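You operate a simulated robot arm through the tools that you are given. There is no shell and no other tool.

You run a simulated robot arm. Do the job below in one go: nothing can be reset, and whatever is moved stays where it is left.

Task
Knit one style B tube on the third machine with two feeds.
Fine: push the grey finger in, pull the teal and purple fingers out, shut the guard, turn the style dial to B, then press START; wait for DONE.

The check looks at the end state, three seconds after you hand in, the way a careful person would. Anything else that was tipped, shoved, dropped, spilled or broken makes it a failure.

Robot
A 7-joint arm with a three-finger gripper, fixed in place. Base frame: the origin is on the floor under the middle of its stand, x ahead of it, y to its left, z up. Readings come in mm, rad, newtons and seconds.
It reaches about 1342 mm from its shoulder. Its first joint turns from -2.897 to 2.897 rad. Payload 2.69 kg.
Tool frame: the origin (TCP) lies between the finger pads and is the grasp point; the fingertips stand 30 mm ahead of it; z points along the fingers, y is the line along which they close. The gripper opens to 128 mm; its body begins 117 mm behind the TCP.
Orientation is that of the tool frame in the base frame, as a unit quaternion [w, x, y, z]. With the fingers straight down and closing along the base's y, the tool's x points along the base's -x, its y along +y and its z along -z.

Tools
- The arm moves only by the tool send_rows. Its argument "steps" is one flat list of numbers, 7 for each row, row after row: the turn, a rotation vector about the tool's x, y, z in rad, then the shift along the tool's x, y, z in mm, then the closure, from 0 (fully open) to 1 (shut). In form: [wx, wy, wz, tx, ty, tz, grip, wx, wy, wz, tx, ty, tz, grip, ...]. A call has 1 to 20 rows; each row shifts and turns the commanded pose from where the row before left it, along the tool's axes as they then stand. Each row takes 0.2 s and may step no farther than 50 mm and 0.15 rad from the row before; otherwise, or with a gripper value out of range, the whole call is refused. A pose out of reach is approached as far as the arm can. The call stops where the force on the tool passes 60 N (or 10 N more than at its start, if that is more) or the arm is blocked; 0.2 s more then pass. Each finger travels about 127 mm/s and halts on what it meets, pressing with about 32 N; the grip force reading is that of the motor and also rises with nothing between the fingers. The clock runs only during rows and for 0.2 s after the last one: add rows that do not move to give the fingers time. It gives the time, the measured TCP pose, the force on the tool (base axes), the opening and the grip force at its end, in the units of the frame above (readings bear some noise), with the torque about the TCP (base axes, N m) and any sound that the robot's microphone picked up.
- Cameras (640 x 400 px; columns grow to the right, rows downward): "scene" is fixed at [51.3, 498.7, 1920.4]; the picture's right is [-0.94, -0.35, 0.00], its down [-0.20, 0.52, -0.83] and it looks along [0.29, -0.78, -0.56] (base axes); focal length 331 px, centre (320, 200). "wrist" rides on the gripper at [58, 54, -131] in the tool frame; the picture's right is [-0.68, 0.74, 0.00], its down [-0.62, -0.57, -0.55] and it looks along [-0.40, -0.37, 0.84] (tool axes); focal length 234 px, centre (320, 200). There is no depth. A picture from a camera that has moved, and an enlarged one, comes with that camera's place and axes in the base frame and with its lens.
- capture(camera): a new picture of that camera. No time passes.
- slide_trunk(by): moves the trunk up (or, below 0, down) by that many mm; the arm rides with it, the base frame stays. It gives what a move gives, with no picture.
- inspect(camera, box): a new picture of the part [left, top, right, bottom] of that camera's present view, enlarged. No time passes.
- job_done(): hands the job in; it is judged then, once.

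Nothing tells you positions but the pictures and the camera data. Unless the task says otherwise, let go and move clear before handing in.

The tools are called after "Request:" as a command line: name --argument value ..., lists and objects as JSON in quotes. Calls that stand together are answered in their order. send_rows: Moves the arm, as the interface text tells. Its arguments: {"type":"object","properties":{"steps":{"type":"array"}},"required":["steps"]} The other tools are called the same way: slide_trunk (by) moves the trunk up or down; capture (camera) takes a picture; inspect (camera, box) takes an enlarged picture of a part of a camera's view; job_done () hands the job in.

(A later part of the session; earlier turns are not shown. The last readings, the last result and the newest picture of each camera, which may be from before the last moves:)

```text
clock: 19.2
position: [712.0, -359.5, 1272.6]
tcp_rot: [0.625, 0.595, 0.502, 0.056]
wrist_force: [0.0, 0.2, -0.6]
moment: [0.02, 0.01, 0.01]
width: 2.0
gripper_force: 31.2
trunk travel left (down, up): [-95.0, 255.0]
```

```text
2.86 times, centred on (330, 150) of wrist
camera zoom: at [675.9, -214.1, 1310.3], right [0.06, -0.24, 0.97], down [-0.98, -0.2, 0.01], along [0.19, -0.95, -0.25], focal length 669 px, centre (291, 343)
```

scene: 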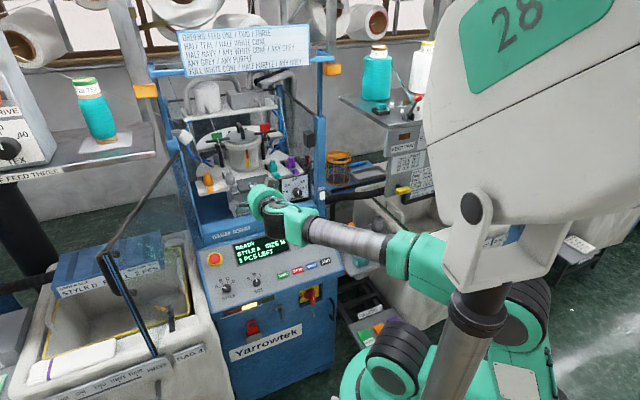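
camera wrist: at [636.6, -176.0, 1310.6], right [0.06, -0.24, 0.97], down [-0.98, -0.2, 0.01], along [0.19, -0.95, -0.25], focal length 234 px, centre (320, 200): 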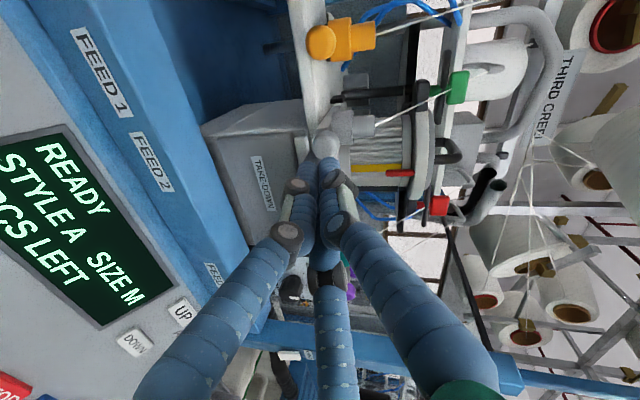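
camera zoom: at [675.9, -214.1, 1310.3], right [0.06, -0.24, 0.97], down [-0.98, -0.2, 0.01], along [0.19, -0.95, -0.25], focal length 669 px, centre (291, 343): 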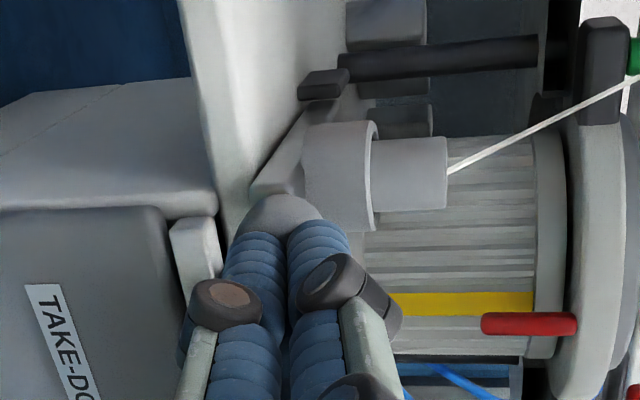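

The grey finger is sliding in, with its collar about 10 mm further back. I continue about 18 mm in small steps.

Request:
send_rows --steps '[0, 0, 0, -1.27, 1.69, 9.77, 1, 0, 0, 0, -0.6, 0.85, 4.9, 1, 0, 0, 0, 0, 0, 0, 1]'

Request:
inspect --camera "scene" --box '[200, 155, 280, 205]'

Request:
inspect --camera "wrist" --box '[260, 80, 400, 220]'

```text
clock: 20.0
position: [722.7, -369.1, 1272.7]
tcp_rot: [0.626, 0.595, 0.502, 0.055]
wrist_force: [0.0, -0.7, -0.6]
moment: [0.0, -0.02, -0.02]
width: 1.9
gripper_force: 31.1
trunk travel left (down, up): [-95.0, 255.0]
```

```text
8.00 times, centred on (240, 180) of scene
camera zoom: at [51.3, 498.7, 1920.4], right [-0.94, -0.35, 0.0], down [-0.2, 0.52, -0.83], along [0.29, -0.78, -0.56], focal length 2649 px, centre (960, 360)
```

zoom: 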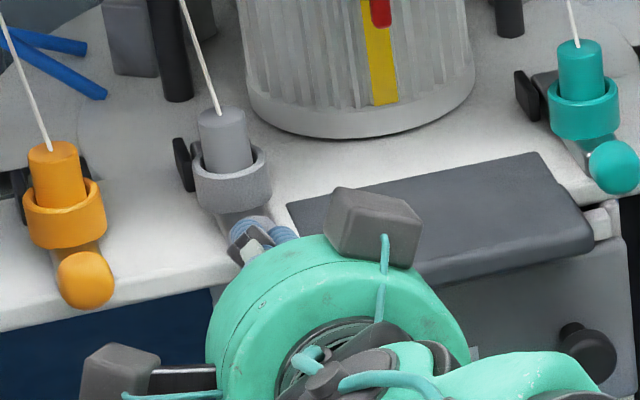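

```text
2.86 times, centred on (330, 150) of wrist
camera zoom: at [686.7, -224.6, 1310.4], right [0.06, -0.24, 0.97], down [-0.98, -0.2, 0.01], along [0.19, -0.95, -0.25], focal length 669 px, centre (291, 343)
```

zoom: 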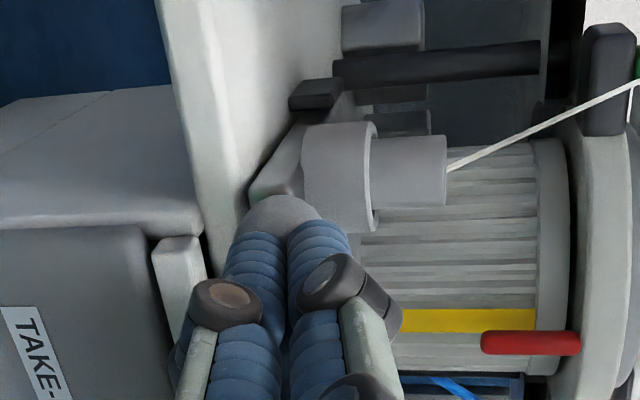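

Grey has moved about 27 mm, and its collar now seems level with orange and teal. I'll compare closely before pushing any more.

Request:
inspect --camera "scene" --box '[198, 160, 238, 195]'

Request:
inspect --camera "scene" --box '[258, 150, 298, 185]'

Request:
inspect --camera "wrist" --box '[240, 0, 400, 160]'

```text
11.43 times, centred on (218, 178) of scene
camera zoom: at [51.3, 498.7, 1920.4], right [-0.94, -0.35, 0.0], down [-0.2, 0.52, -0.83], along [0.29, -0.78, -0.56], focal length 3785 px, centre (1486, 457)
```

zoom: 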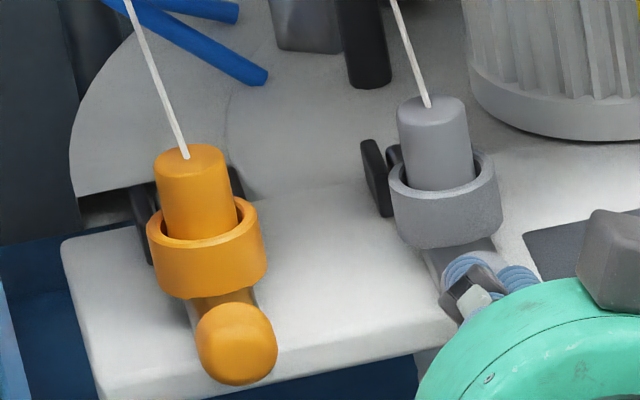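

```text
11.43 times, centred on (278, 168) of scene
camera zoom: at [51.3, 498.7, 1920.4], right [-0.94, -0.35, 0.0], down [-0.2, 0.52, -0.83], along [0.29, -0.78, -0.56], focal length 3785 px, centre (800, 571)
```

zoom: 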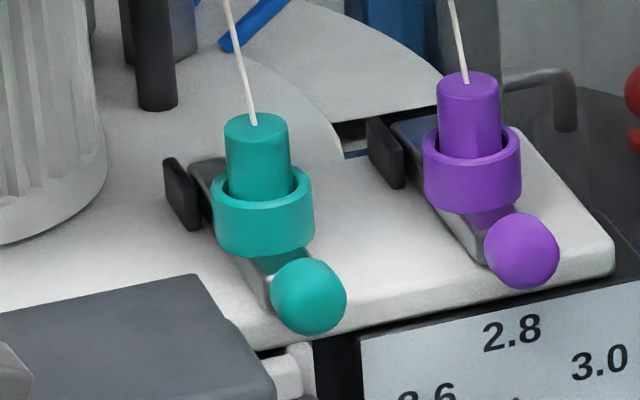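

```text
2.50 times, centred on (320, 80) of wrist
camera zoom: at [686.7, -224.6, 1310.4], right [0.06, -0.24, 0.97], down [-0.98, -0.2, 0.01], along [0.19, -0.95, -0.25], focal length 585 px, centre (320, 500)
```

zoom: 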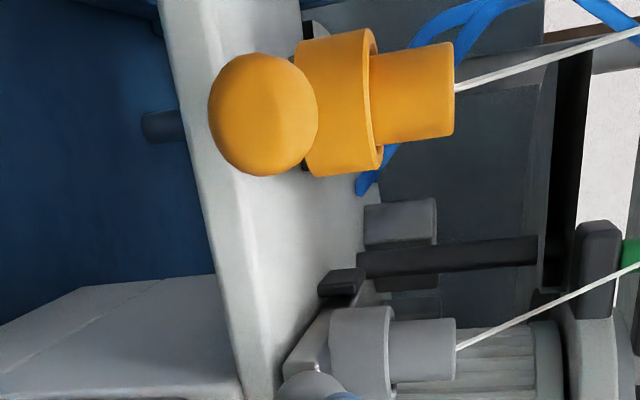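

Grey's collar now matches the others in v, all within about 4 mm. I press 3 mm further to feel whether it sits on its end stop.

Request:
send_rows --steps '[0, 0, 0, -0.4, 0.5, 2.9, 1, 0, 0, 0, 0, 0, 0, 1]'

Request:
inspect --camera "scene" --box '[198, 160, 238, 195]'

```text
clock: 20.6
position: [722.3, -369.8, 1272.4]
tcp_rot: [0.626, 0.594, 0.503, 0.058]
wrist_force: [-20.4, 19.8, -1.1]
moment: [0.04, -0.01, -0.02]
width: 6.0
gripper_force: 31.9
trunk travel left (down, up): [-95.0, 255.0]
```

```text
11.43 times, centred on (218, 178) of scene
camera zoom: at [51.3, 498.7, 1920.4], right [-0.94, -0.35, 0.0], down [-0.2, 0.52, -0.83], along [0.29, -0.78, -0.56], focal length 3785 px, centre (1486, 457)
```

zoom: 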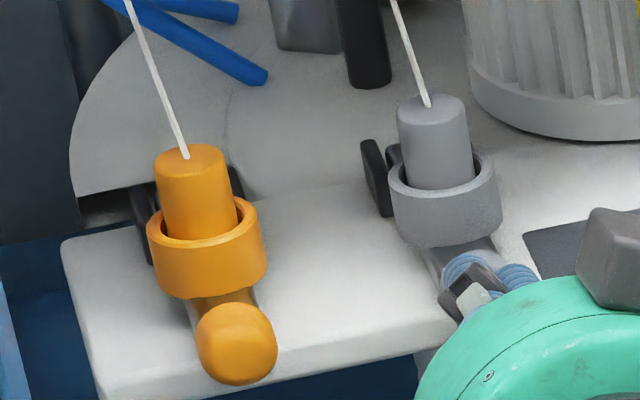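

Force rose to about 28 N, so grey is on its end stop and fully in. I back off, roll and tilt to 45°, then go in front of and above the teal knob with the fingers partly open.

Request:
send_rows --steps '[0, 0, 0, 6.2, -8.3, -47.9, 1, 0, 0, 0, 6.2, -8.3, -47.9, 1, 0, 0, -0.1135, 0, 0, 0, 0.6, 0, 0, -0.1135, 0, 0, 0, 0.6, 0, 0, -0.1135, 0, 0, 0, 0.6, 0, 0, -0.1135, 0, 0, 0, 0.6, 0.0688, 0.1254, 0.0009, 0, 0, 0, 0.6, 0.0688, 0.1254, 0.0009, 0, 0, 0, 0.6, 0.0688, 0.1254, 0.0009, 0, 0, 0, 0.6, 0.0688, 0.1254, 0.0009, 0, 0, 0, 0.6, 0, 0, 0, -29, 16.2, -33.2, 0.6, 0, 0, 0, 0, 0, 0, 0.6]'

Request:
capture --camera "wrist"

Request:
inspect --camera "scene" --box '[180, 130, 340, 230]'

```text
clock: 23.2
position: [650.5, -304.5, 1321.0]
tcp_rot: [0.38, 0.554, 0.739, -0.05]
wrist_force: [-1.0, -0.7, 0.2]
moment: [0.04, -0.04, 0.04]
width: 51.2
gripper_force: 0.0
trunk travel left (down, up): [-95.0, 255.0]
```

```text
taken
camera wrist: at [624.5, -172.9, 1395.7], right [0.7, -0.25, 0.67], down [-0.7, -0.42, 0.57], along [0.14, -0.87, -0.47], focal length 234 px, centre (320, 200)
```

wrist: 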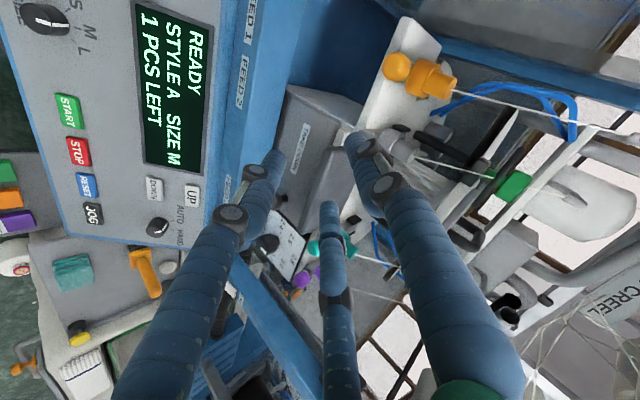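

```text
4.00 times, centred on (260, 180) of scene
camera zoom: at [51.3, 498.7, 1920.4], right [-0.94, -0.35, 0.0], down [-0.2, 0.52, -0.83], along [0.29, -0.78, -0.56], focal length 1325 px, centre (560, 280)
```

zoom: 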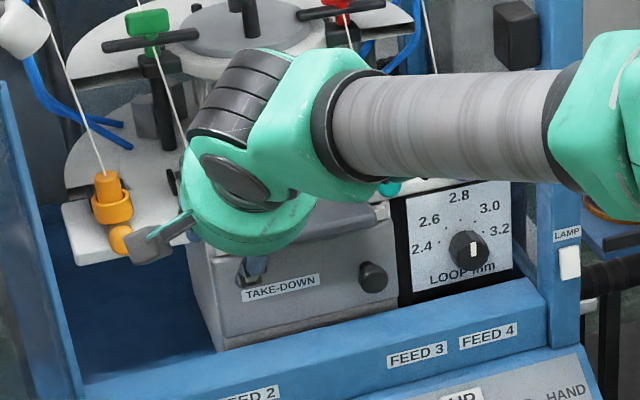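

The tool is at 45°, with grey's end position hidden behind the hand. I move right toward teal in steps.

Request:
send_rows --steps '[0, 0, 0, -29.2, -34.7, 8.5, 0.6, 0, 0, 0, -29.2, -34.7, 8.5, 0.6, 0, 0, 0, -29.2, -34.7, 8.5, 0.6, 0, 0, 0, -29.2, -34.7, 8.5, 0.6, 0, 0, 0, 0, 0, 0, 0.6]'

Request:
capture --camera "wrist"

Request:
capture --camera "scene"

```text
clock: 24.4
position: [564.2, -462.3, 1317.6]
tcp_rot: [0.38, 0.554, 0.739, -0.049]
wrist_force: [0.1, -0.6, -1.3]
moment: [0.02, 0.0, 0.05]
width: 51.2
gripper_force: 0.1
trunk travel left (down, up): [-95.0, 255.0]
```

```text
taken
camera wrist: at [536.0, -331.0, 1392.3], right [0.7, -0.25, 0.67], down [-0.7, -0.43, 0.57], along [0.14, -0.87, -0.47], focal length 234 px, centre (320, 200)
```

wrist: 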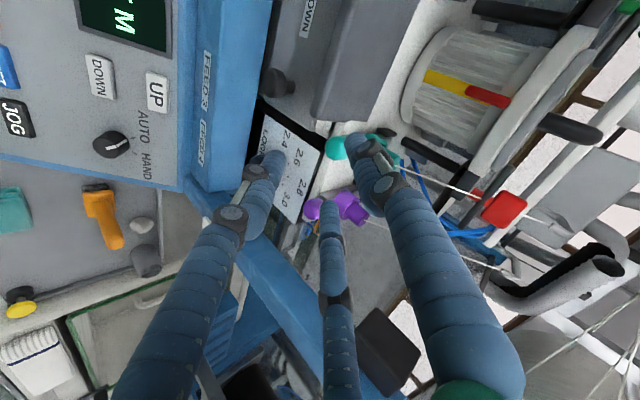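

```text
taken
```

scene: 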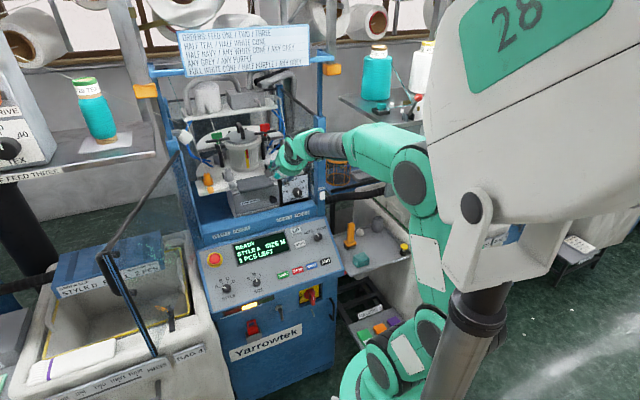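

The elbow is up now and teal is in view near the tool axis. I'll enlarge to fix its offset precisely.

Request:
inspect --camera "wrist" --box '[260, 90, 420, 250]'

Request:
inspect --camera "scene" --box '[200, 130, 330, 211]'

```text
2.50 times, centred on (340, 170) of wrist
camera zoom: at [536.0, -331.0, 1392.3], right [0.7, -0.25, 0.67], down [-0.7, -0.43, 0.57], along [0.14, -0.87, -0.47], focal length 585 px, centre (270, 275)
```

zoom: 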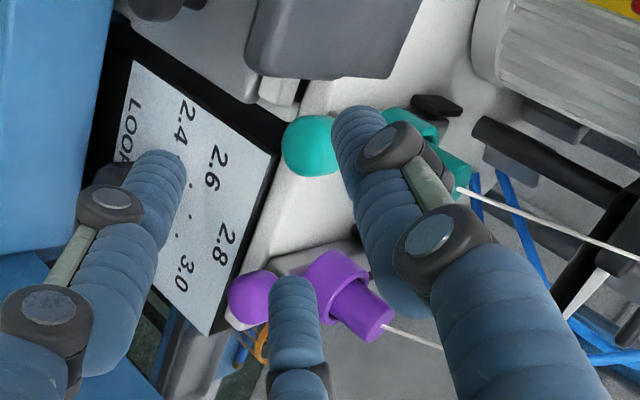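

```text
4.92 times, centred on (265, 170) of scene
camera zoom: at [51.3, 498.7, 1920.4], right [-0.94, -0.35, 0.0], down [-0.2, 0.52, -0.83], along [0.29, -0.78, -0.56], focal length 1630 px, centre (591, 345)
```

zoom: 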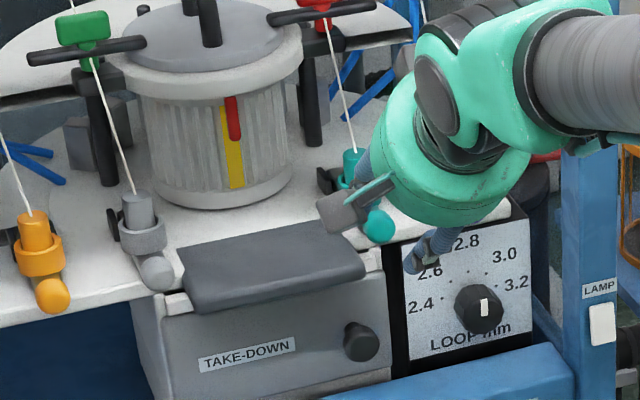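

Grey now lines up with orange, and the teal ball is near u −70, v 802, z 1263. I align the tool and advance toward it.

Request:
send_rows --steps '[0, 0, 0, -14.2, 5.5, 0, 0.6, 0, 0, 0, 0, 0, 40, 0.6, 0, 0, 0, 0, 0, 0, 0.6]'

Request:
inspect --camera "wrist" --box '[260, 90, 420, 250]'

Request:
inspect --camera "scene" --box '[200, 130, 330, 211]'

```text
clock: 25.2
position: [588.3, -491.7, 1301.8]
tcp_rot: [0.378, 0.554, 0.74, -0.05]
wrist_force: [0.5, 0.2, -1.7]
moment: [-0.02, 0.02, -0.02]
width: 51.2
gripper_force: 0.0
trunk travel left (down, up): [-95.0, 255.0]
```

```text
2.50 times, centred on (340, 170) of wrist
camera zoom: at [562.3, -361.9, 1375.2], right [0.7, -0.25, 0.67], down [-0.7, -0.43, 0.57], along [0.14, -0.87, -0.47], focal length 585 px, centre (270, 275)
```

zoom: 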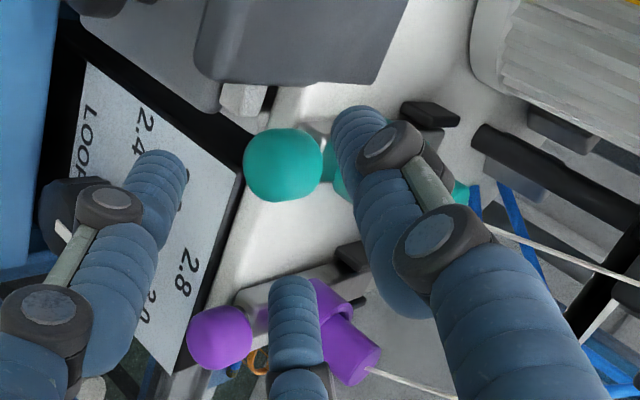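

```text
4.92 times, centred on (265, 170) of scene
camera zoom: at [51.3, 498.7, 1920.4], right [-0.94, -0.35, 0.0], down [-0.2, 0.52, -0.83], along [0.29, -0.78, -0.56], focal length 1630 px, centre (591, 345)
```

zoom: 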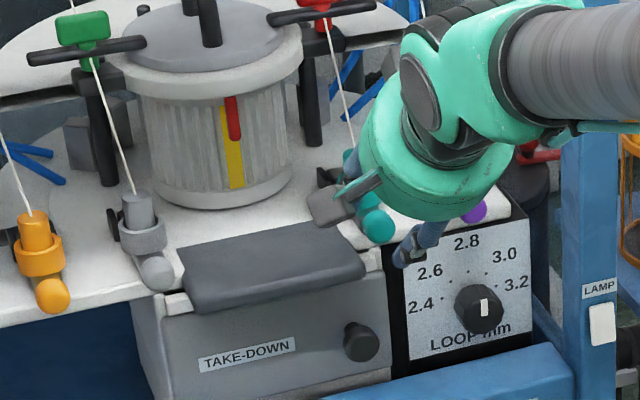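

The ball is almost centred between the fingers, about 5 mm off in tool y. I correct it, advance 32 mm so the tips straddle it, and then look before closing.

Request:
send_rows --steps '[0, 0, 0, 0, 5, 16, 0.6, 0, 0, 0, 0, 0, 16, 0.6, 0, 0, 0, 0, 0, 0, 0.6]'

Request:
inspect --camera "wrist" --box '[260, 90, 420, 250]'

Request:
inspect --camera "scene" --box '[200, 130, 330, 211]'

```text
clock: 26.0
position: [610.6, -506.6, 1280.7]
tcp_rot: [0.381, 0.554, 0.739, -0.051]
wrist_force: [0.9, 0.0, 0.6]
moment: [0.02, -0.01, 0.01]
width: 51.2
gripper_force: 0.1
trunk travel left (down, up): [-95.0, 255.0]
```

```text
2.50 times, centred on (340, 170) of wrist
camera zoom: at [583.1, -375.1, 1356.3], right [0.7, -0.25, 0.67], down [-0.7, -0.42, 0.57], along [0.14, -0.87, -0.47], focal length 585 px, centre (270, 275)
```

zoom: 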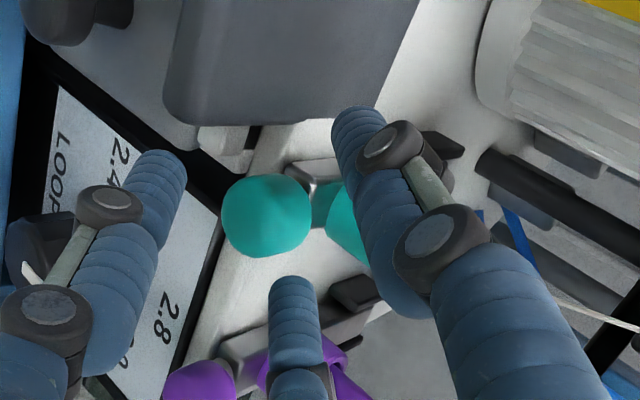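

```text
4.92 times, centred on (265, 170) of scene
camera zoom: at [51.3, 498.7, 1920.4], right [-0.94, -0.35, 0.0], down [-0.2, 0.52, -0.83], along [0.29, -0.78, -0.56], focal length 1630 px, centre (591, 345)
```

zoom: 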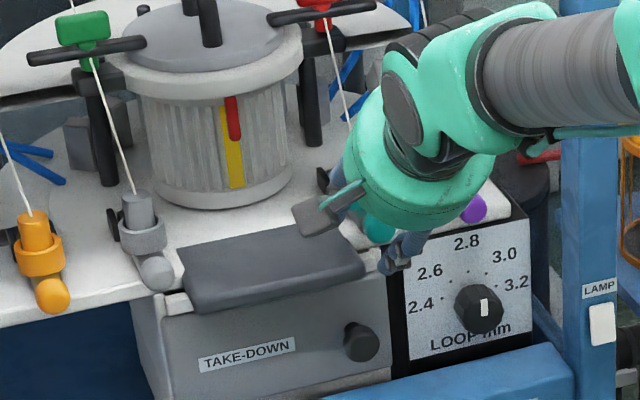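

The ball is centred and about 20 mm ahead of the TCP, between the fingertips. I close on it.

Request:
send_rows --steps '[0, 0, 0, 0, 0, 0, 0.8, 0, 0, 0, 0, 0, 0, 0.9, 0, 0, 0, 0, 0, 0, 1, 0, 0, 0, 0, 0, 0, 1]'

Request:
inspect --camera "wrist" --box '[260, 90, 420, 250]'

```text
clock: 27.0
position: [606.7, -507.4, 1283.5]
tcp_rot: [0.381, 0.555, 0.738, -0.05]
wrist_force: [-33.5, -18.6, 13.2]
moment: [-0.46, 0.7, -0.92]
width: 23.7
gripper_force: 45.1
trunk travel left (down, up): [-95.0, 255.0]
```

```text
2.50 times, centred on (340, 170) of wrist
camera zoom: at [579.3, -376.4, 1358.5], right [0.69, -0.25, 0.67], down [-0.7, -0.42, 0.57], along [0.14, -0.87, -0.47], focal length 585 px, centre (270, 275)
```

zoom: 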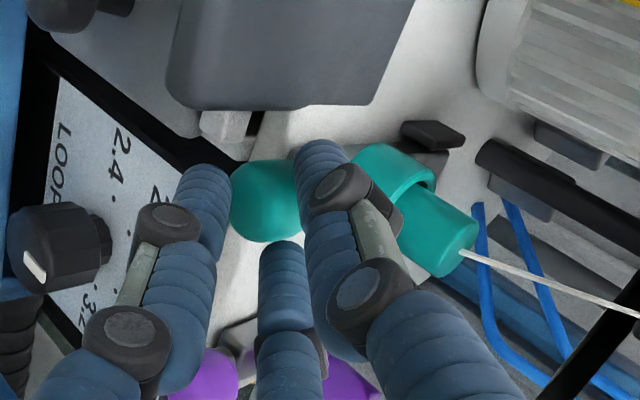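

The teal ball is gripped, with a sideways load of about 37 N from slight misalignment. I relieve it while starting the pull straight toward the operator.

Request:
send_rows --steps '[0, 0, 0, 3.1, -6.2, -8.5, 1, 0, 0, 0, 0, 0, 0, 1]'

Request:
inspect --camera "wrist" --box '[260, 90, 420, 250]'

Request:
inspect --camera "scene" --box '[200, 130, 330, 211]'

```text
clock: 27.6
position: [599.6, -499.7, 1289.2]
tcp_rot: [0.384, 0.553, 0.738, -0.05]
wrist_force: [-14.5, 9.9, 36.2]
moment: [-0.39, -0.33, -0.09]
width: 6.1
gripper_force: 32.0
trunk travel left (down, up): [-95.0, 255.0]
```

```text
2.50 times, centred on (340, 170) of wrist
camera zoom: at [572.0, -368.3, 1363.0], right [0.69, -0.24, 0.68], down [-0.71, -0.42, 0.57], along [0.15, -0.87, -0.47], focal length 585 px, centre (270, 275)
```

zoom: 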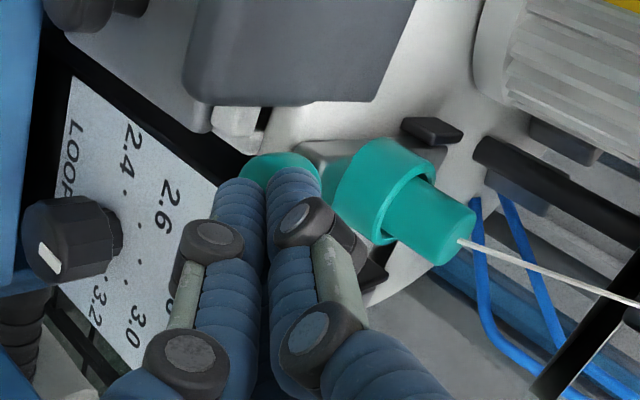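

```text
4.92 times, centred on (265, 170) of scene
camera zoom: at [51.3, 498.7, 1920.4], right [-0.94, -0.35, 0.0], down [-0.2, 0.52, -0.83], along [0.29, -0.78, -0.56], focal length 1630 px, centre (591, 345)
```

zoom: 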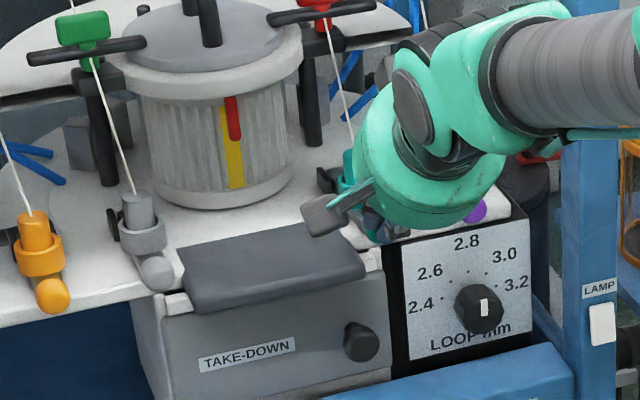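

The grip slipped off because only the very tips held the ball, and teal has not moved. I'll back off, tilt steeper to about 78° down, and come at it from above so the fingers straddle the ball with two behind it.

Request:
send_rows --steps '[0, 0, 0, 0, 0, -40, 1, 0.0696, 0.1262, 0.0012, 0, 0, 0, 0.6, 0.0696, 0.1262, 0.0012, 0, 0, 0, 0.6, 0.0696, 0.1262, 0.0012, 0, 0, 0, 0.6, 0.0696, 0.1262, 0.0012, 0, 0, 0, 0.6, 0, 0, 0, 0, 0, 0, 0.6]'

Request:
capture --camera "wrist"

Request:
inspect --camera "scene" --box '[190, 90, 350, 211]'

```text
clock: 29.0
position: [580.9, -482.6, 1309.9]
tcp_rot: [0.103, 0.598, 0.795, -0.011]
wrist_force: [1.0, -0.8, -1.1]
moment: [0.04, 0.03, -0.01]
width: 51.3
gripper_force: 0.2
trunk travel left (down, up): [-95.0, 255.0]
```

```text
taken
camera wrist: at [595.4, -394.2, 1433.2], right [0.88, -0.43, 0.2], down [-0.46, -0.67, 0.58], along [-0.12, -0.61, -0.79], focal length 234 px, centre (320, 200)
```

wrist: 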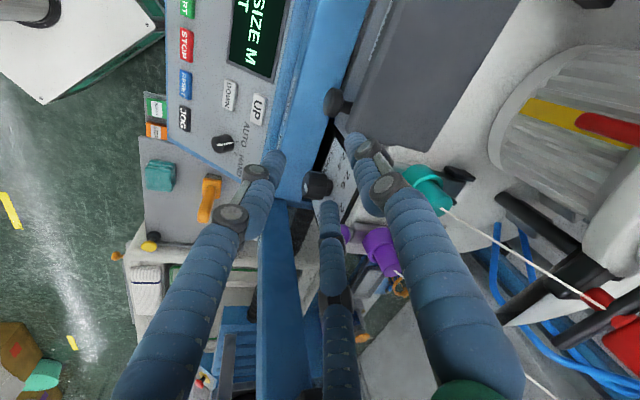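

```text
3.31 times, centred on (270, 150) of scene
camera zoom: at [51.3, 498.7, 1920.4], right [-0.94, -0.35, 0.0], down [-0.2, 0.52, -0.83], along [0.29, -0.78, -0.56], focal length 1095 px, centre (485, 364)
```

zoom: 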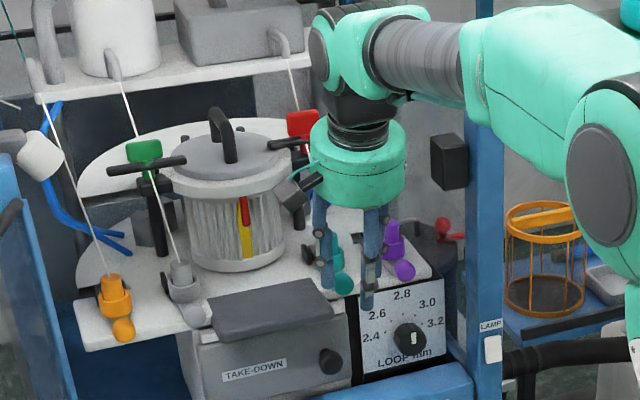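

The view is clear: the gripper is near vertical beside teal with ample room to the needle bed behind. I shift forward to stand above the teal ball.

Request:
send_rows --steps '[0, 0, 0, -32.6, 19.6, -1.1, 0.6, 0, 0, 0, 0, 0, 0, 0.6]'

Request:
inspect --camera "wrist" --box '[260, 90, 420, 250]'

Request:
inspect --camera "scene" --box '[230, 130, 330, 195]'

```text
clock: 29.6
position: [607.0, -507.8, 1317.9]
tcp_rot: [0.103, 0.598, 0.795, -0.009]
wrist_force: [0.8, 0.2, -1.4]
moment: [0.07, 0.07, 0.0]
width: 51.3
gripper_force: 0.0
trunk travel left (down, up): [-95.0, 255.0]
```

```text
2.50 times, centred on (340, 170) of wrist
camera zoom: at [621.7, -418.6, 1441.3], right [0.88, -0.43, 0.2], down [-0.46, -0.67, 0.58], along [-0.12, -0.61, -0.79], focal length 585 px, centre (270, 275)
```

zoom: 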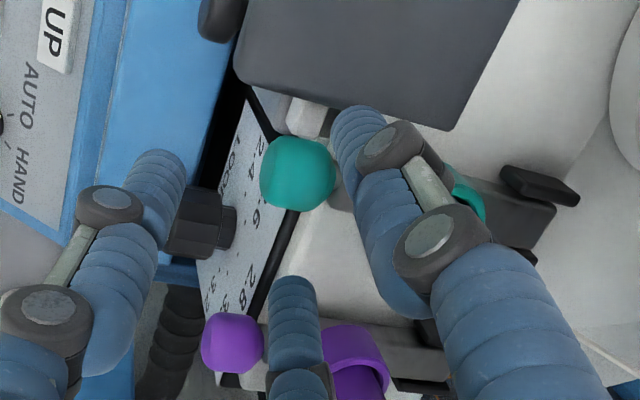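

```text
6.15 times, centred on (280, 162) of scene
camera zoom: at [51.3, 498.7, 1920.4], right [-0.94, -0.35, 0.0], down [-0.2, 0.52, -0.83], along [0.29, -0.78, -0.56], focal length 2038 px, centre (566, 431)
```

zoom: 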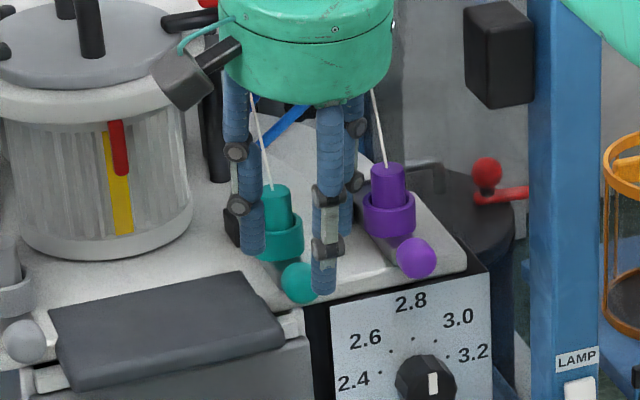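

Combining the two wrist views puts the teal ball at u −70, v 812, z 1258, with a diameter of about 27 mm. I centre on it and lower along the tool axis.

Request:
send_rows --steps '[0, 0, 0, -10, 4.6, 0, 0.6, 0, 0, 0, 0, 0, 28, 0.6, 0, 0, 0, 0, 0, 0, 0.6]'

Request:
inspect --camera "wrist" --box '[260, 90, 420, 250]'

Request:
inspect --camera "scene" --box '[230, 130, 330, 195]'

```text
clock: 30.4
position: [619.1, -518.5, 1293.2]
tcp_rot: [0.104, 0.598, 0.794, -0.011]
wrist_force: [0.2, -0.2, 0.5]
moment: [0.0, -0.02, -0.04]
width: 51.5
gripper_force: 0.1
trunk travel left (down, up): [-95.0, 255.0]
```

```text
2.50 times, centred on (340, 170) of wrist
camera zoom: at [633.4, -429.6, 1417.4], right [0.88, -0.43, 0.2], down [-0.46, -0.67, 0.59], along [-0.12, -0.61, -0.79], focal length 585 px, centre (270, 275)
```

zoom: 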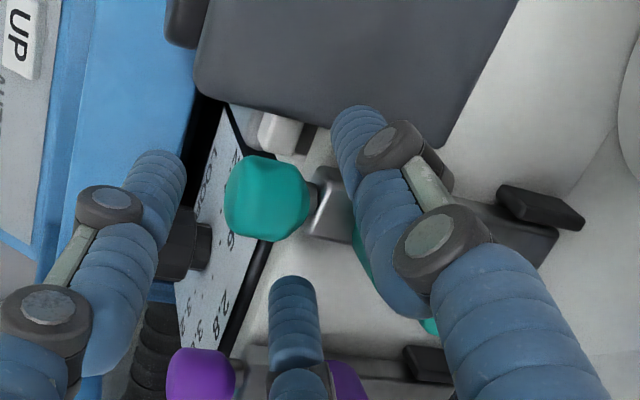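

```text
6.15 times, centred on (280, 162) of scene
camera zoom: at [51.3, 498.7, 1920.4], right [-0.94, -0.35, 0.0], down [-0.2, 0.52, -0.83], along [0.29, -0.78, -0.56], focal length 2038 px, centre (566, 431)
```

zoom: 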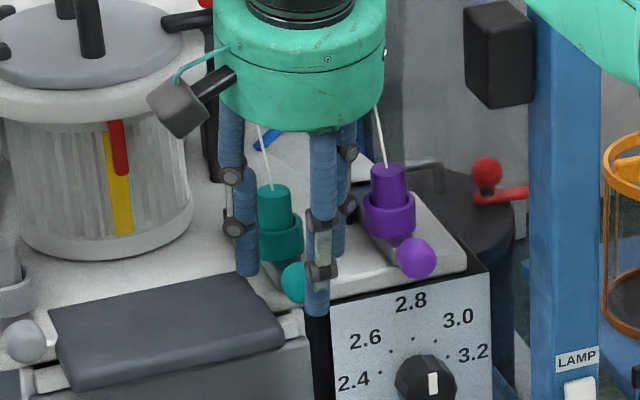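

The ball is centred on the axis, 37 mm ahead. I lower 20 mm more and then close around it.

Request:
send_rows --steps '[0, 0, 0, 0, 0, 10, 0.6, 0, 0, 0, 0, 0, 10, 0.6, 0, 0, 0, 0, 0, 0, 0.6]'

Request:
inspect --camera "wrist" --box '[260, 90, 420, 250]'

Request:
inspect --camera "scene" --box '[230, 130, 330, 195]'

```text
clock: 31.2
position: [621.7, -522.3, 1274.9]
tcp_rot: [0.104, 0.598, 0.795, -0.011]
wrist_force: [0.3, -0.6, -0.5]
moment: [0.01, 0.01, -0.03]
width: 51.3
gripper_force: 0.1
trunk travel left (down, up): [-95.0, 255.0]
```

```text
2.50 times, centred on (340, 170) of wrist
camera zoom: at [636.5, -432.5, 1398.3], right [0.88, -0.43, 0.2], down [-0.46, -0.67, 0.59], along [-0.12, -0.61, -0.79], focal length 585 px, centre (270, 275)
```

zoom: 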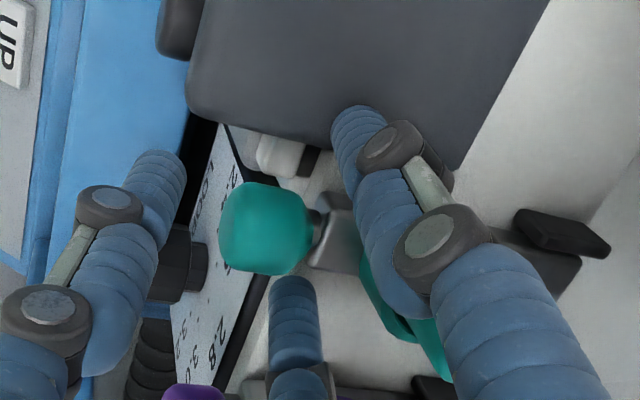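

```text
6.15 times, centred on (280, 162) of scene
camera zoom: at [51.3, 498.7, 1920.4], right [-0.94, -0.35, 0.0], down [-0.2, 0.52, -0.83], along [0.29, -0.78, -0.56], focal length 2038 px, centre (566, 431)
```

zoom: 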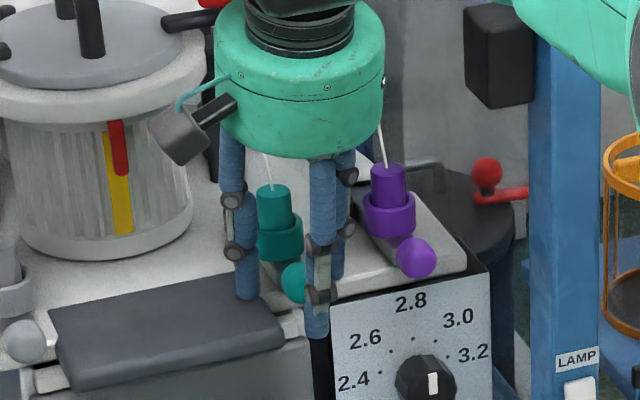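

The ball sits between the three fingers with no contact. I close in steps.

Request:
send_rows --steps '[0, 0, 0, 0, 0, 2, 0.7, 0, 0, 0, 0, 0, 0, 0.8, 0, 0, 0, 0, 0, 0, 0.9, 0, 0, 0, 0, 0, 0, 0.9]'

Request:
inspect --camera "wrist" --box '[260, 90, 420, 250]'

Request:
inspect --camera "scene" --box '[230, 130, 330, 195]'

```text
clock: 32.2
position: [622.3, -521.8, 1273.5]
tcp_rot: [0.105, 0.597, 0.795, -0.011]
wrist_force: [4.0, 0.2, 8.7]
moment: [0.17, -0.25, -0.05]
width: 30.2
gripper_force: 13.1
trunk travel left (down, up): [-95.0, 255.0]
```

```text
2.50 times, centred on (340, 170) of wrist
camera zoom: at [636.5, -433.1, 1397.2], right [0.88, -0.43, 0.2], down [-0.46, -0.67, 0.59], along [-0.12, -0.61, -0.79], focal length 585 px, centre (270, 275)
```

zoom: 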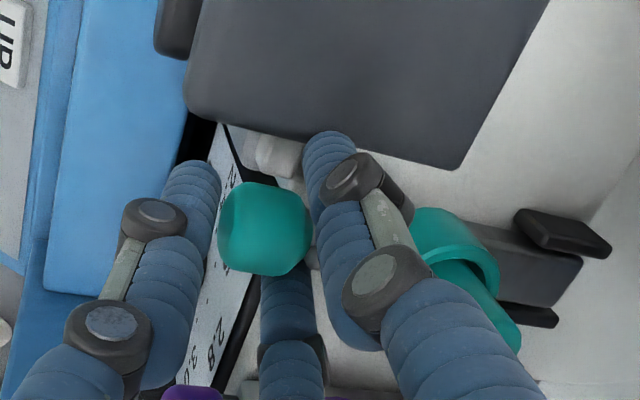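

```text
6.15 times, centred on (280, 162) of scene
camera zoom: at [51.3, 498.7, 1920.4], right [-0.94, -0.35, 0.0], down [-0.2, 0.52, -0.83], along [0.29, -0.78, -0.56], focal length 2038 px, centre (566, 431)
```

zoom: 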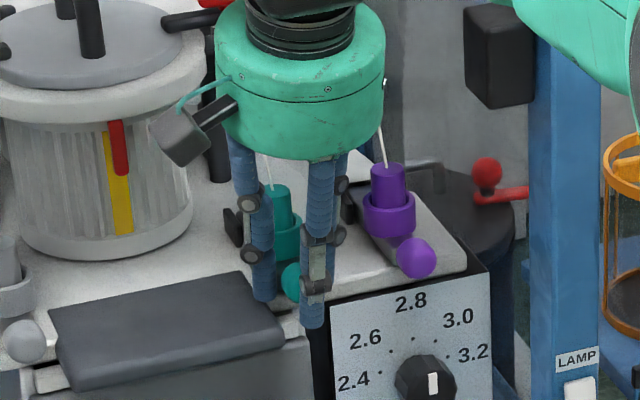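

The fingers have met the ball at about 30 mm. I tighten fully and pull 10 mm straight toward the operator to check that it follows.

Request:
send_rows --steps '[0, 0, 0, 0, 0, 0, 1, 0, 0, 0, 0, 0, 0, 1, 0, 0, 0, 4.29, -2.35, -1.03, 1, 0, 0, 0, 4.29, -2.35, -1.03, 1, 0, 0, 0, 0, 0, 0, 1]'

Request:
inspect --camera "wrist" --box '[260, 90, 420, 250]'

Request:
inspect --camera "scene" --box '[230, 130, 330, 195]'

```text
clock: 33.4
position: [615.1, -516.2, 1274.0]
tcp_rot: [0.104, 0.598, 0.795, -0.011]
wrist_force: [-0.7, -5.4, 12.6]
moment: [0.01, -0.05, -0.04]
width: 28.7
gripper_force: 45.3
trunk travel left (down, up): [-95.0, 255.0]
```

```text
2.50 times, centred on (340, 170) of wrist
camera zoom: at [629.1, -426.4, 1397.4], right [0.88, -0.43, 0.2], down [-0.46, -0.67, 0.59], along [-0.12, -0.61, -0.79], focal length 585 px, centre (270, 275)
```

zoom: 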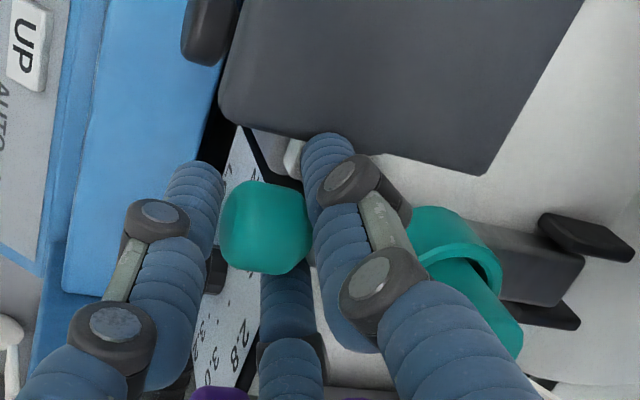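

```text
6.15 times, centred on (280, 162) of scene
camera zoom: at [51.3, 498.7, 1920.4], right [-0.94, -0.35, 0.0], down [-0.2, 0.52, -0.83], along [0.29, -0.78, -0.56], focal length 2038 px, centre (566, 431)
```

zoom: 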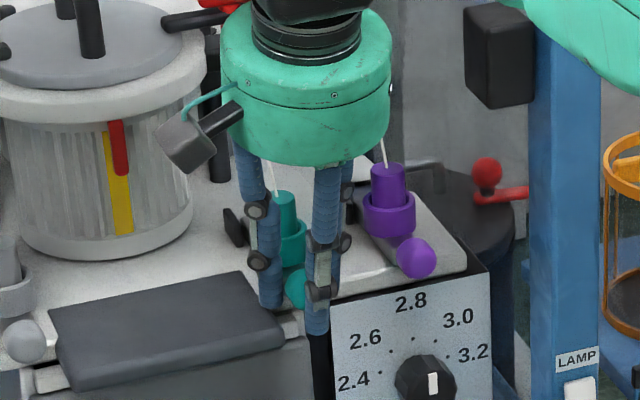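

Teal follows the gripper, having moved about 9 mm. I continue pulling.

Request:
send_rows --steps '[0, 0, 0, 4.29, -2.35, -1.03, 1, 0, 0, 0, 4.29, -2.35, -1.03, 1, 0, 0, 0, 4.29, -2.35, -1.03, 1, 0, 0, 0, 0, 0, 0, 1]'

Request:
inspect --camera "scene" --box '[230, 130, 330, 195]'

```text
clock: 34.4
position: [604.2, -505.6, 1274.8]
tcp_rot: [0.105, 0.598, 0.795, -0.01]
wrist_force: [-4.2, -4.4, 18.4]
moment: [-0.16, -0.21, -0.07]
width: 28.7
gripper_force: 45.1
trunk travel left (down, up): [-95.0, 255.0]
```

```text
6.15 times, centred on (280, 162) of scene
camera zoom: at [51.3, 498.7, 1920.4], right [-0.94, -0.35, 0.0], down [-0.2, 0.52, -0.83], along [0.29, -0.78, -0.56], focal length 2038 px, centre (566, 431)
```

zoom: 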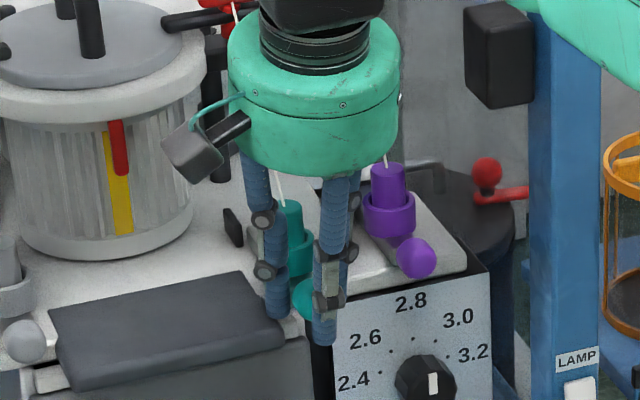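

About 24 mm so far. I go on in small steps with a slight lift, looking for the outer stop.

Request:
send_rows --steps '[0, 0, 0, 2.4, -1.3, -1.6, 1, 0, 0, 0, 0, 0, 0, 1]'

Request:
send_rows --steps '[0, 0, 0, 2.5, -1.4, -1.1, 1, 0, 0, 0, 0, 0, 0, 1]'

Request:
inspect --camera "scene" --box '[230, 130, 330, 195]'

```text
clock: 35.0
position: [601.8, -503.5, 1274.4]
tcp_rot: [0.104, 0.599, 0.794, -0.01]
wrist_force: [-0.7, -3.9, 11.2]
moment: [-0.3, -0.65, -0.13]
width: 28.5
gripper_force: 45.0
trunk travel left (down, up): [-95.0, 255.0]
```

```text
clock: 35.6
position: [601.4, -503.0, 1273.9]
tcp_rot: [0.104, 0.598, 0.794, -0.011]
wrist_force: [11.0, -13.9, 7.4]
moment: [-0.31, -0.39, 0.05]
width: 28.8
gripper_force: 45.2
trunk travel left (down, up): [-95.0, 255.0]
```

```text
6.15 times, centred on (280, 162) of scene
camera zoom: at [51.3, 498.7, 1920.4], right [-0.94, -0.35, 0.0], down [-0.2, 0.52, -0.83], along [0.29, -0.78, -0.56], focal length 2038 px, centre (566, 431)
```

zoom: 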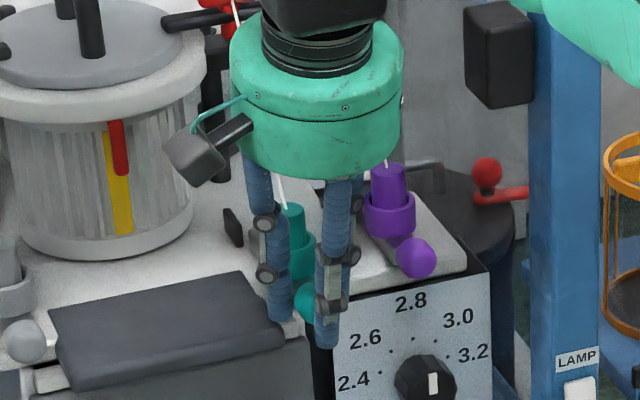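

Resistance rose and the finger stopped after about 28 mm, so teal is fully out. I relax, open the fingers and lift away along the tool axis.

Request:
send_rows --steps '[0, 0, 0, -1.6, 0.9, 0.4, 1, 0, 0, 0, 0, 0, 0, 0.6, 0, 0, 0, 0, 0, 0, 0.6, 0, 0, 0, 0, 0, -30, 0.6, 0, 0, 0, 0, 0, -40, 0.6, 0, 0, 0, 0, 0, 0, 0.6]'

Request:
inspect --camera "scene" --box '[200, 110, 340, 205]'

Request:
capture --camera "wrist"

```text
clock: 37.0
position: [591.2, -495.0, 1342.2]
tcp_rot: [0.104, 0.599, 0.794, -0.011]
wrist_force: [0.0, 0.1, 0.1]
moment: [0.0, -0.05, 0.02]
width: 51.2
gripper_force: 0.0
trunk travel left (down, up): [-95.0, 255.0]
```

```text
4.21 times, centred on (270, 158) of scene
camera zoom: at [51.3, 498.7, 1920.4], right [-0.94, -0.35, 0.0], down [-0.2, 0.52, -0.83], along [0.29, -0.78, -0.56], focal length 1394 px, centre (530, 379)
```

zoom: 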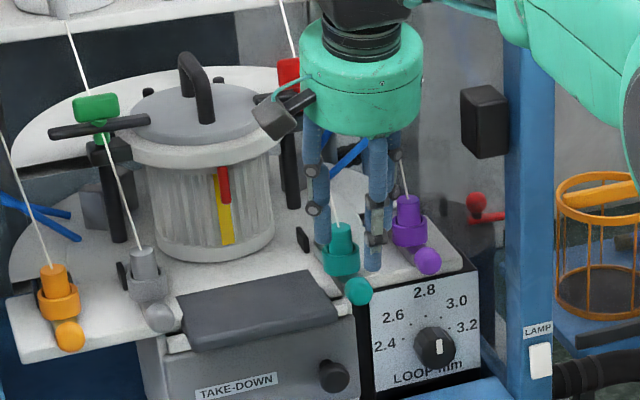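

```text
taken
camera wrist: at [605.1, -405.3, 1466.6], right [0.88, -0.43, 0.2], down [-0.46, -0.67, 0.59], along [-0.12, -0.61, -0.79], focal length 234 px, centre (320, 200)
```

wrist: 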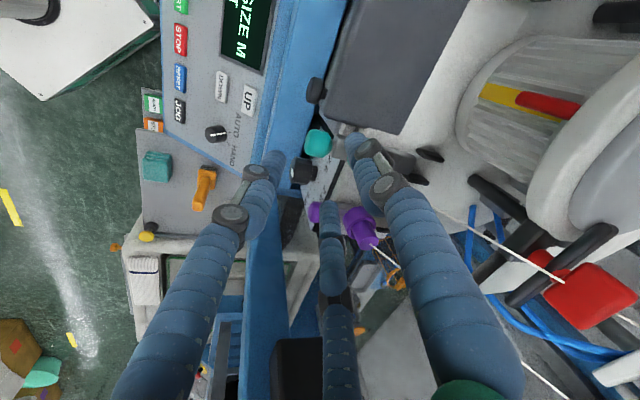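

Teal now stands clearly out. I retreat a little, tilt back to 45° and move over toward the purple knob, keeping clear of the black box on the right post.

Request:
send_rows --steps '[0, 0, 0, 41.2, -22.6, -9.9, 0.6, -0.0696, -0.1262, -0.0012, 0, 0, 0, 0.6, -0.0696, -0.1262, -0.0012, 0, 0, 0, 0.6, -0.0696, -0.1262, -0.0012, 0, 0, 0, 0.6, -0.0696, -0.1262, -0.0012, 0, 0, 0, 0.6, 0, 0, 0, -21.4, -33, 20.3, 0.6, 0, 0, 0, -21.4, -33, 20.3, 0.6, 0, 0, 0, 0, 0, 0, 0.6]'

Request:
inspect --camera "scene" --box '[200, 100, 360, 205]'

Request:
inspect --camera "wrist" --box '[260, 90, 420, 250]'

```text
clock: 38.8
position: [526.1, -539.4, 1314.8]
tcp_rot: [0.38, 0.554, 0.739, -0.05]
wrist_force: [-0.4, -0.6, -0.8]
moment: [0.01, 0.0, 0.09]
width: 51.3
gripper_force: 0.0
trunk travel left (down, up): [-95.0, 255.0]
```

```text
3.81 times, centred on (280, 152) of scene
camera zoom: at [51.3, 498.7, 1920.4], right [-0.94, -0.35, 0.0], down [-0.2, 0.52, -0.83], along [0.29, -0.78, -0.56], focal length 1262 px, centre (472, 381)
```

zoom: 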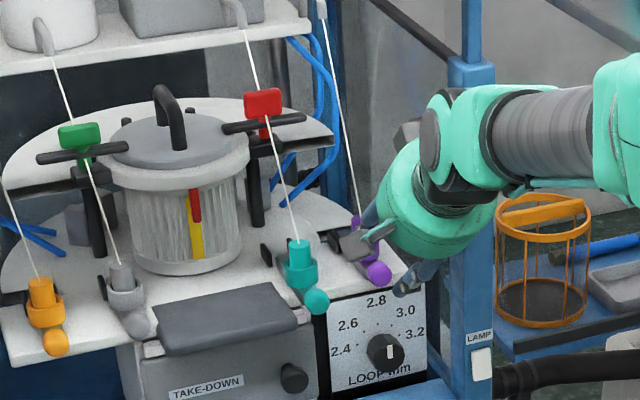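

```text
2.50 times, centred on (340, 170) of wrist
camera zoom: at [499.1, -407.7, 1391.2], right [0.7, -0.25, 0.67], down [-0.7, -0.43, 0.57], along [0.14, -0.87, -0.47], focal length 585 px, centre (270, 275)
```

zoom: 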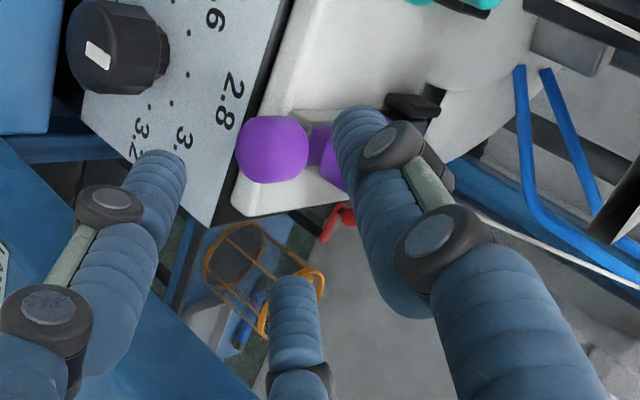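

Purple is almost exactly on the tool axis, about 84 mm ahead. I advance 40 mm and check.

Request:
send_rows --steps '[0, 0, 0, -2, 0, 40, 0.6, 0, 0, 0, 0, 0, 0, 0.6]'

Request:
inspect --camera "scene" --box '[230, 110, 340, 185]'

Request:
inspect --camera "wrist" --box '[260, 90, 420, 250]'

```text
clock: 39.4
position: [547.3, -560.2, 1286.7]
tcp_rot: [0.379, 0.555, 0.739, -0.05]
wrist_force: [0.8, -0.5, -2.3]
moment: [-0.01, -0.01, 0.0]
width: 51.2
gripper_force: 0.1
trunk travel left (down, up): [-95.0, 255.0]
```

```text
5.33 times, centred on (285, 148) of scene
camera zoom: at [51.3, 498.7, 1920.4], right [-0.94, -0.35, 0.0], down [-0.2, 0.52, -0.83], along [0.29, -0.78, -0.56], focal length 1766 px, centre (507, 480)
```

zoom: 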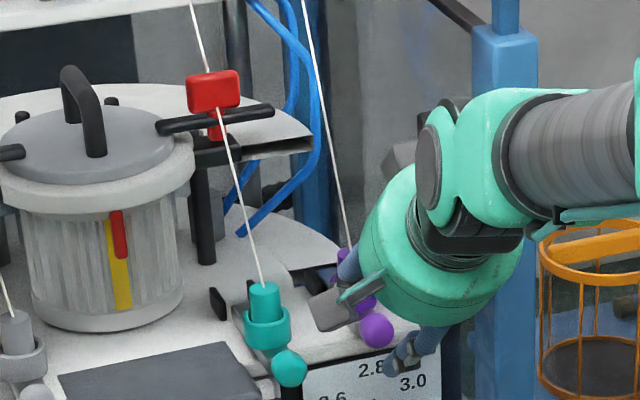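

```text
2.50 times, centred on (340, 170) of wrist
camera zoom: at [520.5, -429.7, 1362.9], right [0.7, -0.25, 0.67], down [-0.7, -0.43, 0.57], along [0.14, -0.87, -0.47], focal length 585 px, centre (270, 275)
```

zoom: 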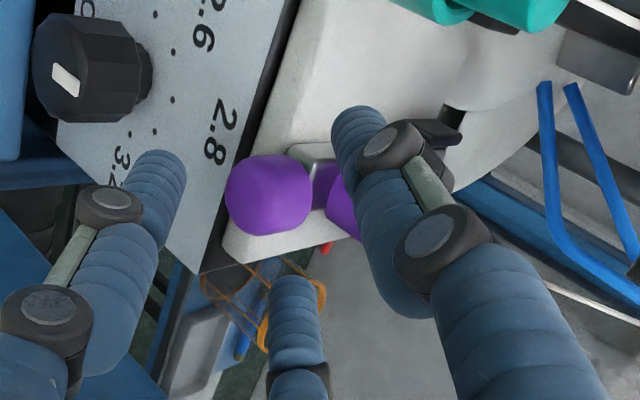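

Perfectly on axis at 38 mm. I advance 24 mm in two steps, watching the force.

Request:
send_rows --steps '[0, 0, 0, 0, 0, 12, 0.6, 0, 0, 0, 0, 0, 12, 0.6, 0, 0, 0, 0, 0, 0, 0.6]'

Request:
inspect --camera "scene" --box '[230, 110, 340, 185]'

Request:
inspect --camera "wrist" --box '[260, 90, 420, 250]'

```text
clock: 40.2
position: [558.5, -571.5, 1273.3]
tcp_rot: [0.38, 0.554, 0.739, -0.05]
wrist_force: [0.1, -0.9, 0.4]
moment: [0.03, 0.02, -0.05]
width: 51.1
gripper_force: 0.0
trunk travel left (down, up): [-95.0, 255.0]
```

```text
5.33 times, centred on (285, 148) of scene
camera zoom: at [51.3, 498.7, 1920.4], right [-0.94, -0.35, 0.0], down [-0.2, 0.52, -0.83], along [0.29, -0.78, -0.56], focal length 1766 px, centre (507, 480)
```

zoom: 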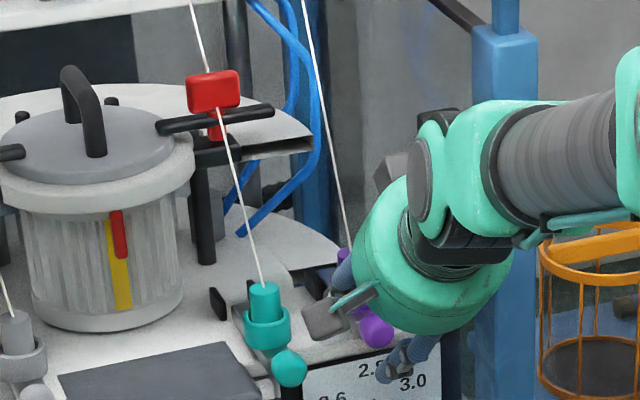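

```text
2.50 times, centred on (340, 170) of wrist
camera zoom: at [531.4, -440.2, 1348.8], right [0.7, -0.25, 0.67], down [-0.7, -0.42, 0.57], along [0.14, -0.87, -0.47], focal length 585 px, centre (270, 275)
```

zoom: 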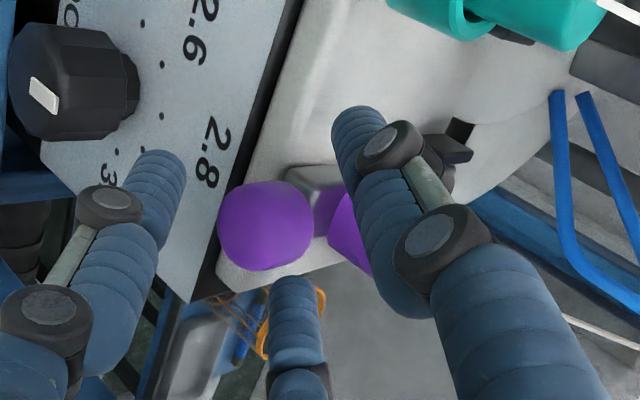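

The ball is centred 17 mm ahead. I go 3 mm deeper and close around it.

Request:
send_rows --steps '[0, 0, 0, 0, 0, 3.5, 0.6, 0, 0, 0, 0, 0, 0, 0.7, 0, 0, 0, 0, 0, 0, 0.8, 0, 0, 0, 0, 0, 0, 0.9, 0, 0, 0, 0, 0, 0, 0.9]'

Request:
inspect --camera "wrist" --box '[260, 90, 420, 250]'

```text
clock: 41.4
position: [559.2, -573.0, 1271.6]
tcp_rot: [0.379, 0.554, 0.739, -0.05]
wrist_force: [-7.7, 2.6, -7.7]
moment: [0.07, 0.12, -0.14]
width: 30.7
gripper_force: 13.1
trunk travel left (down, up): [-95.0, 255.0]
```

```text
2.50 times, centred on (340, 170) of wrist
camera zoom: at [532.0, -441.8, 1345.7], right [0.7, -0.25, 0.67], down [-0.7, -0.43, 0.57], along [0.14, -0.87, -0.47], focal length 585 px, centre (270, 275)
```

zoom: 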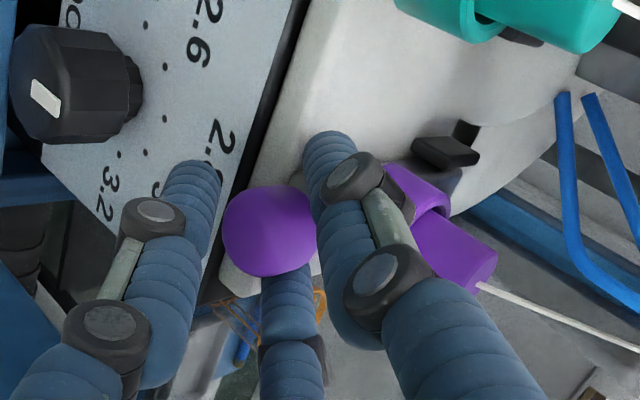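

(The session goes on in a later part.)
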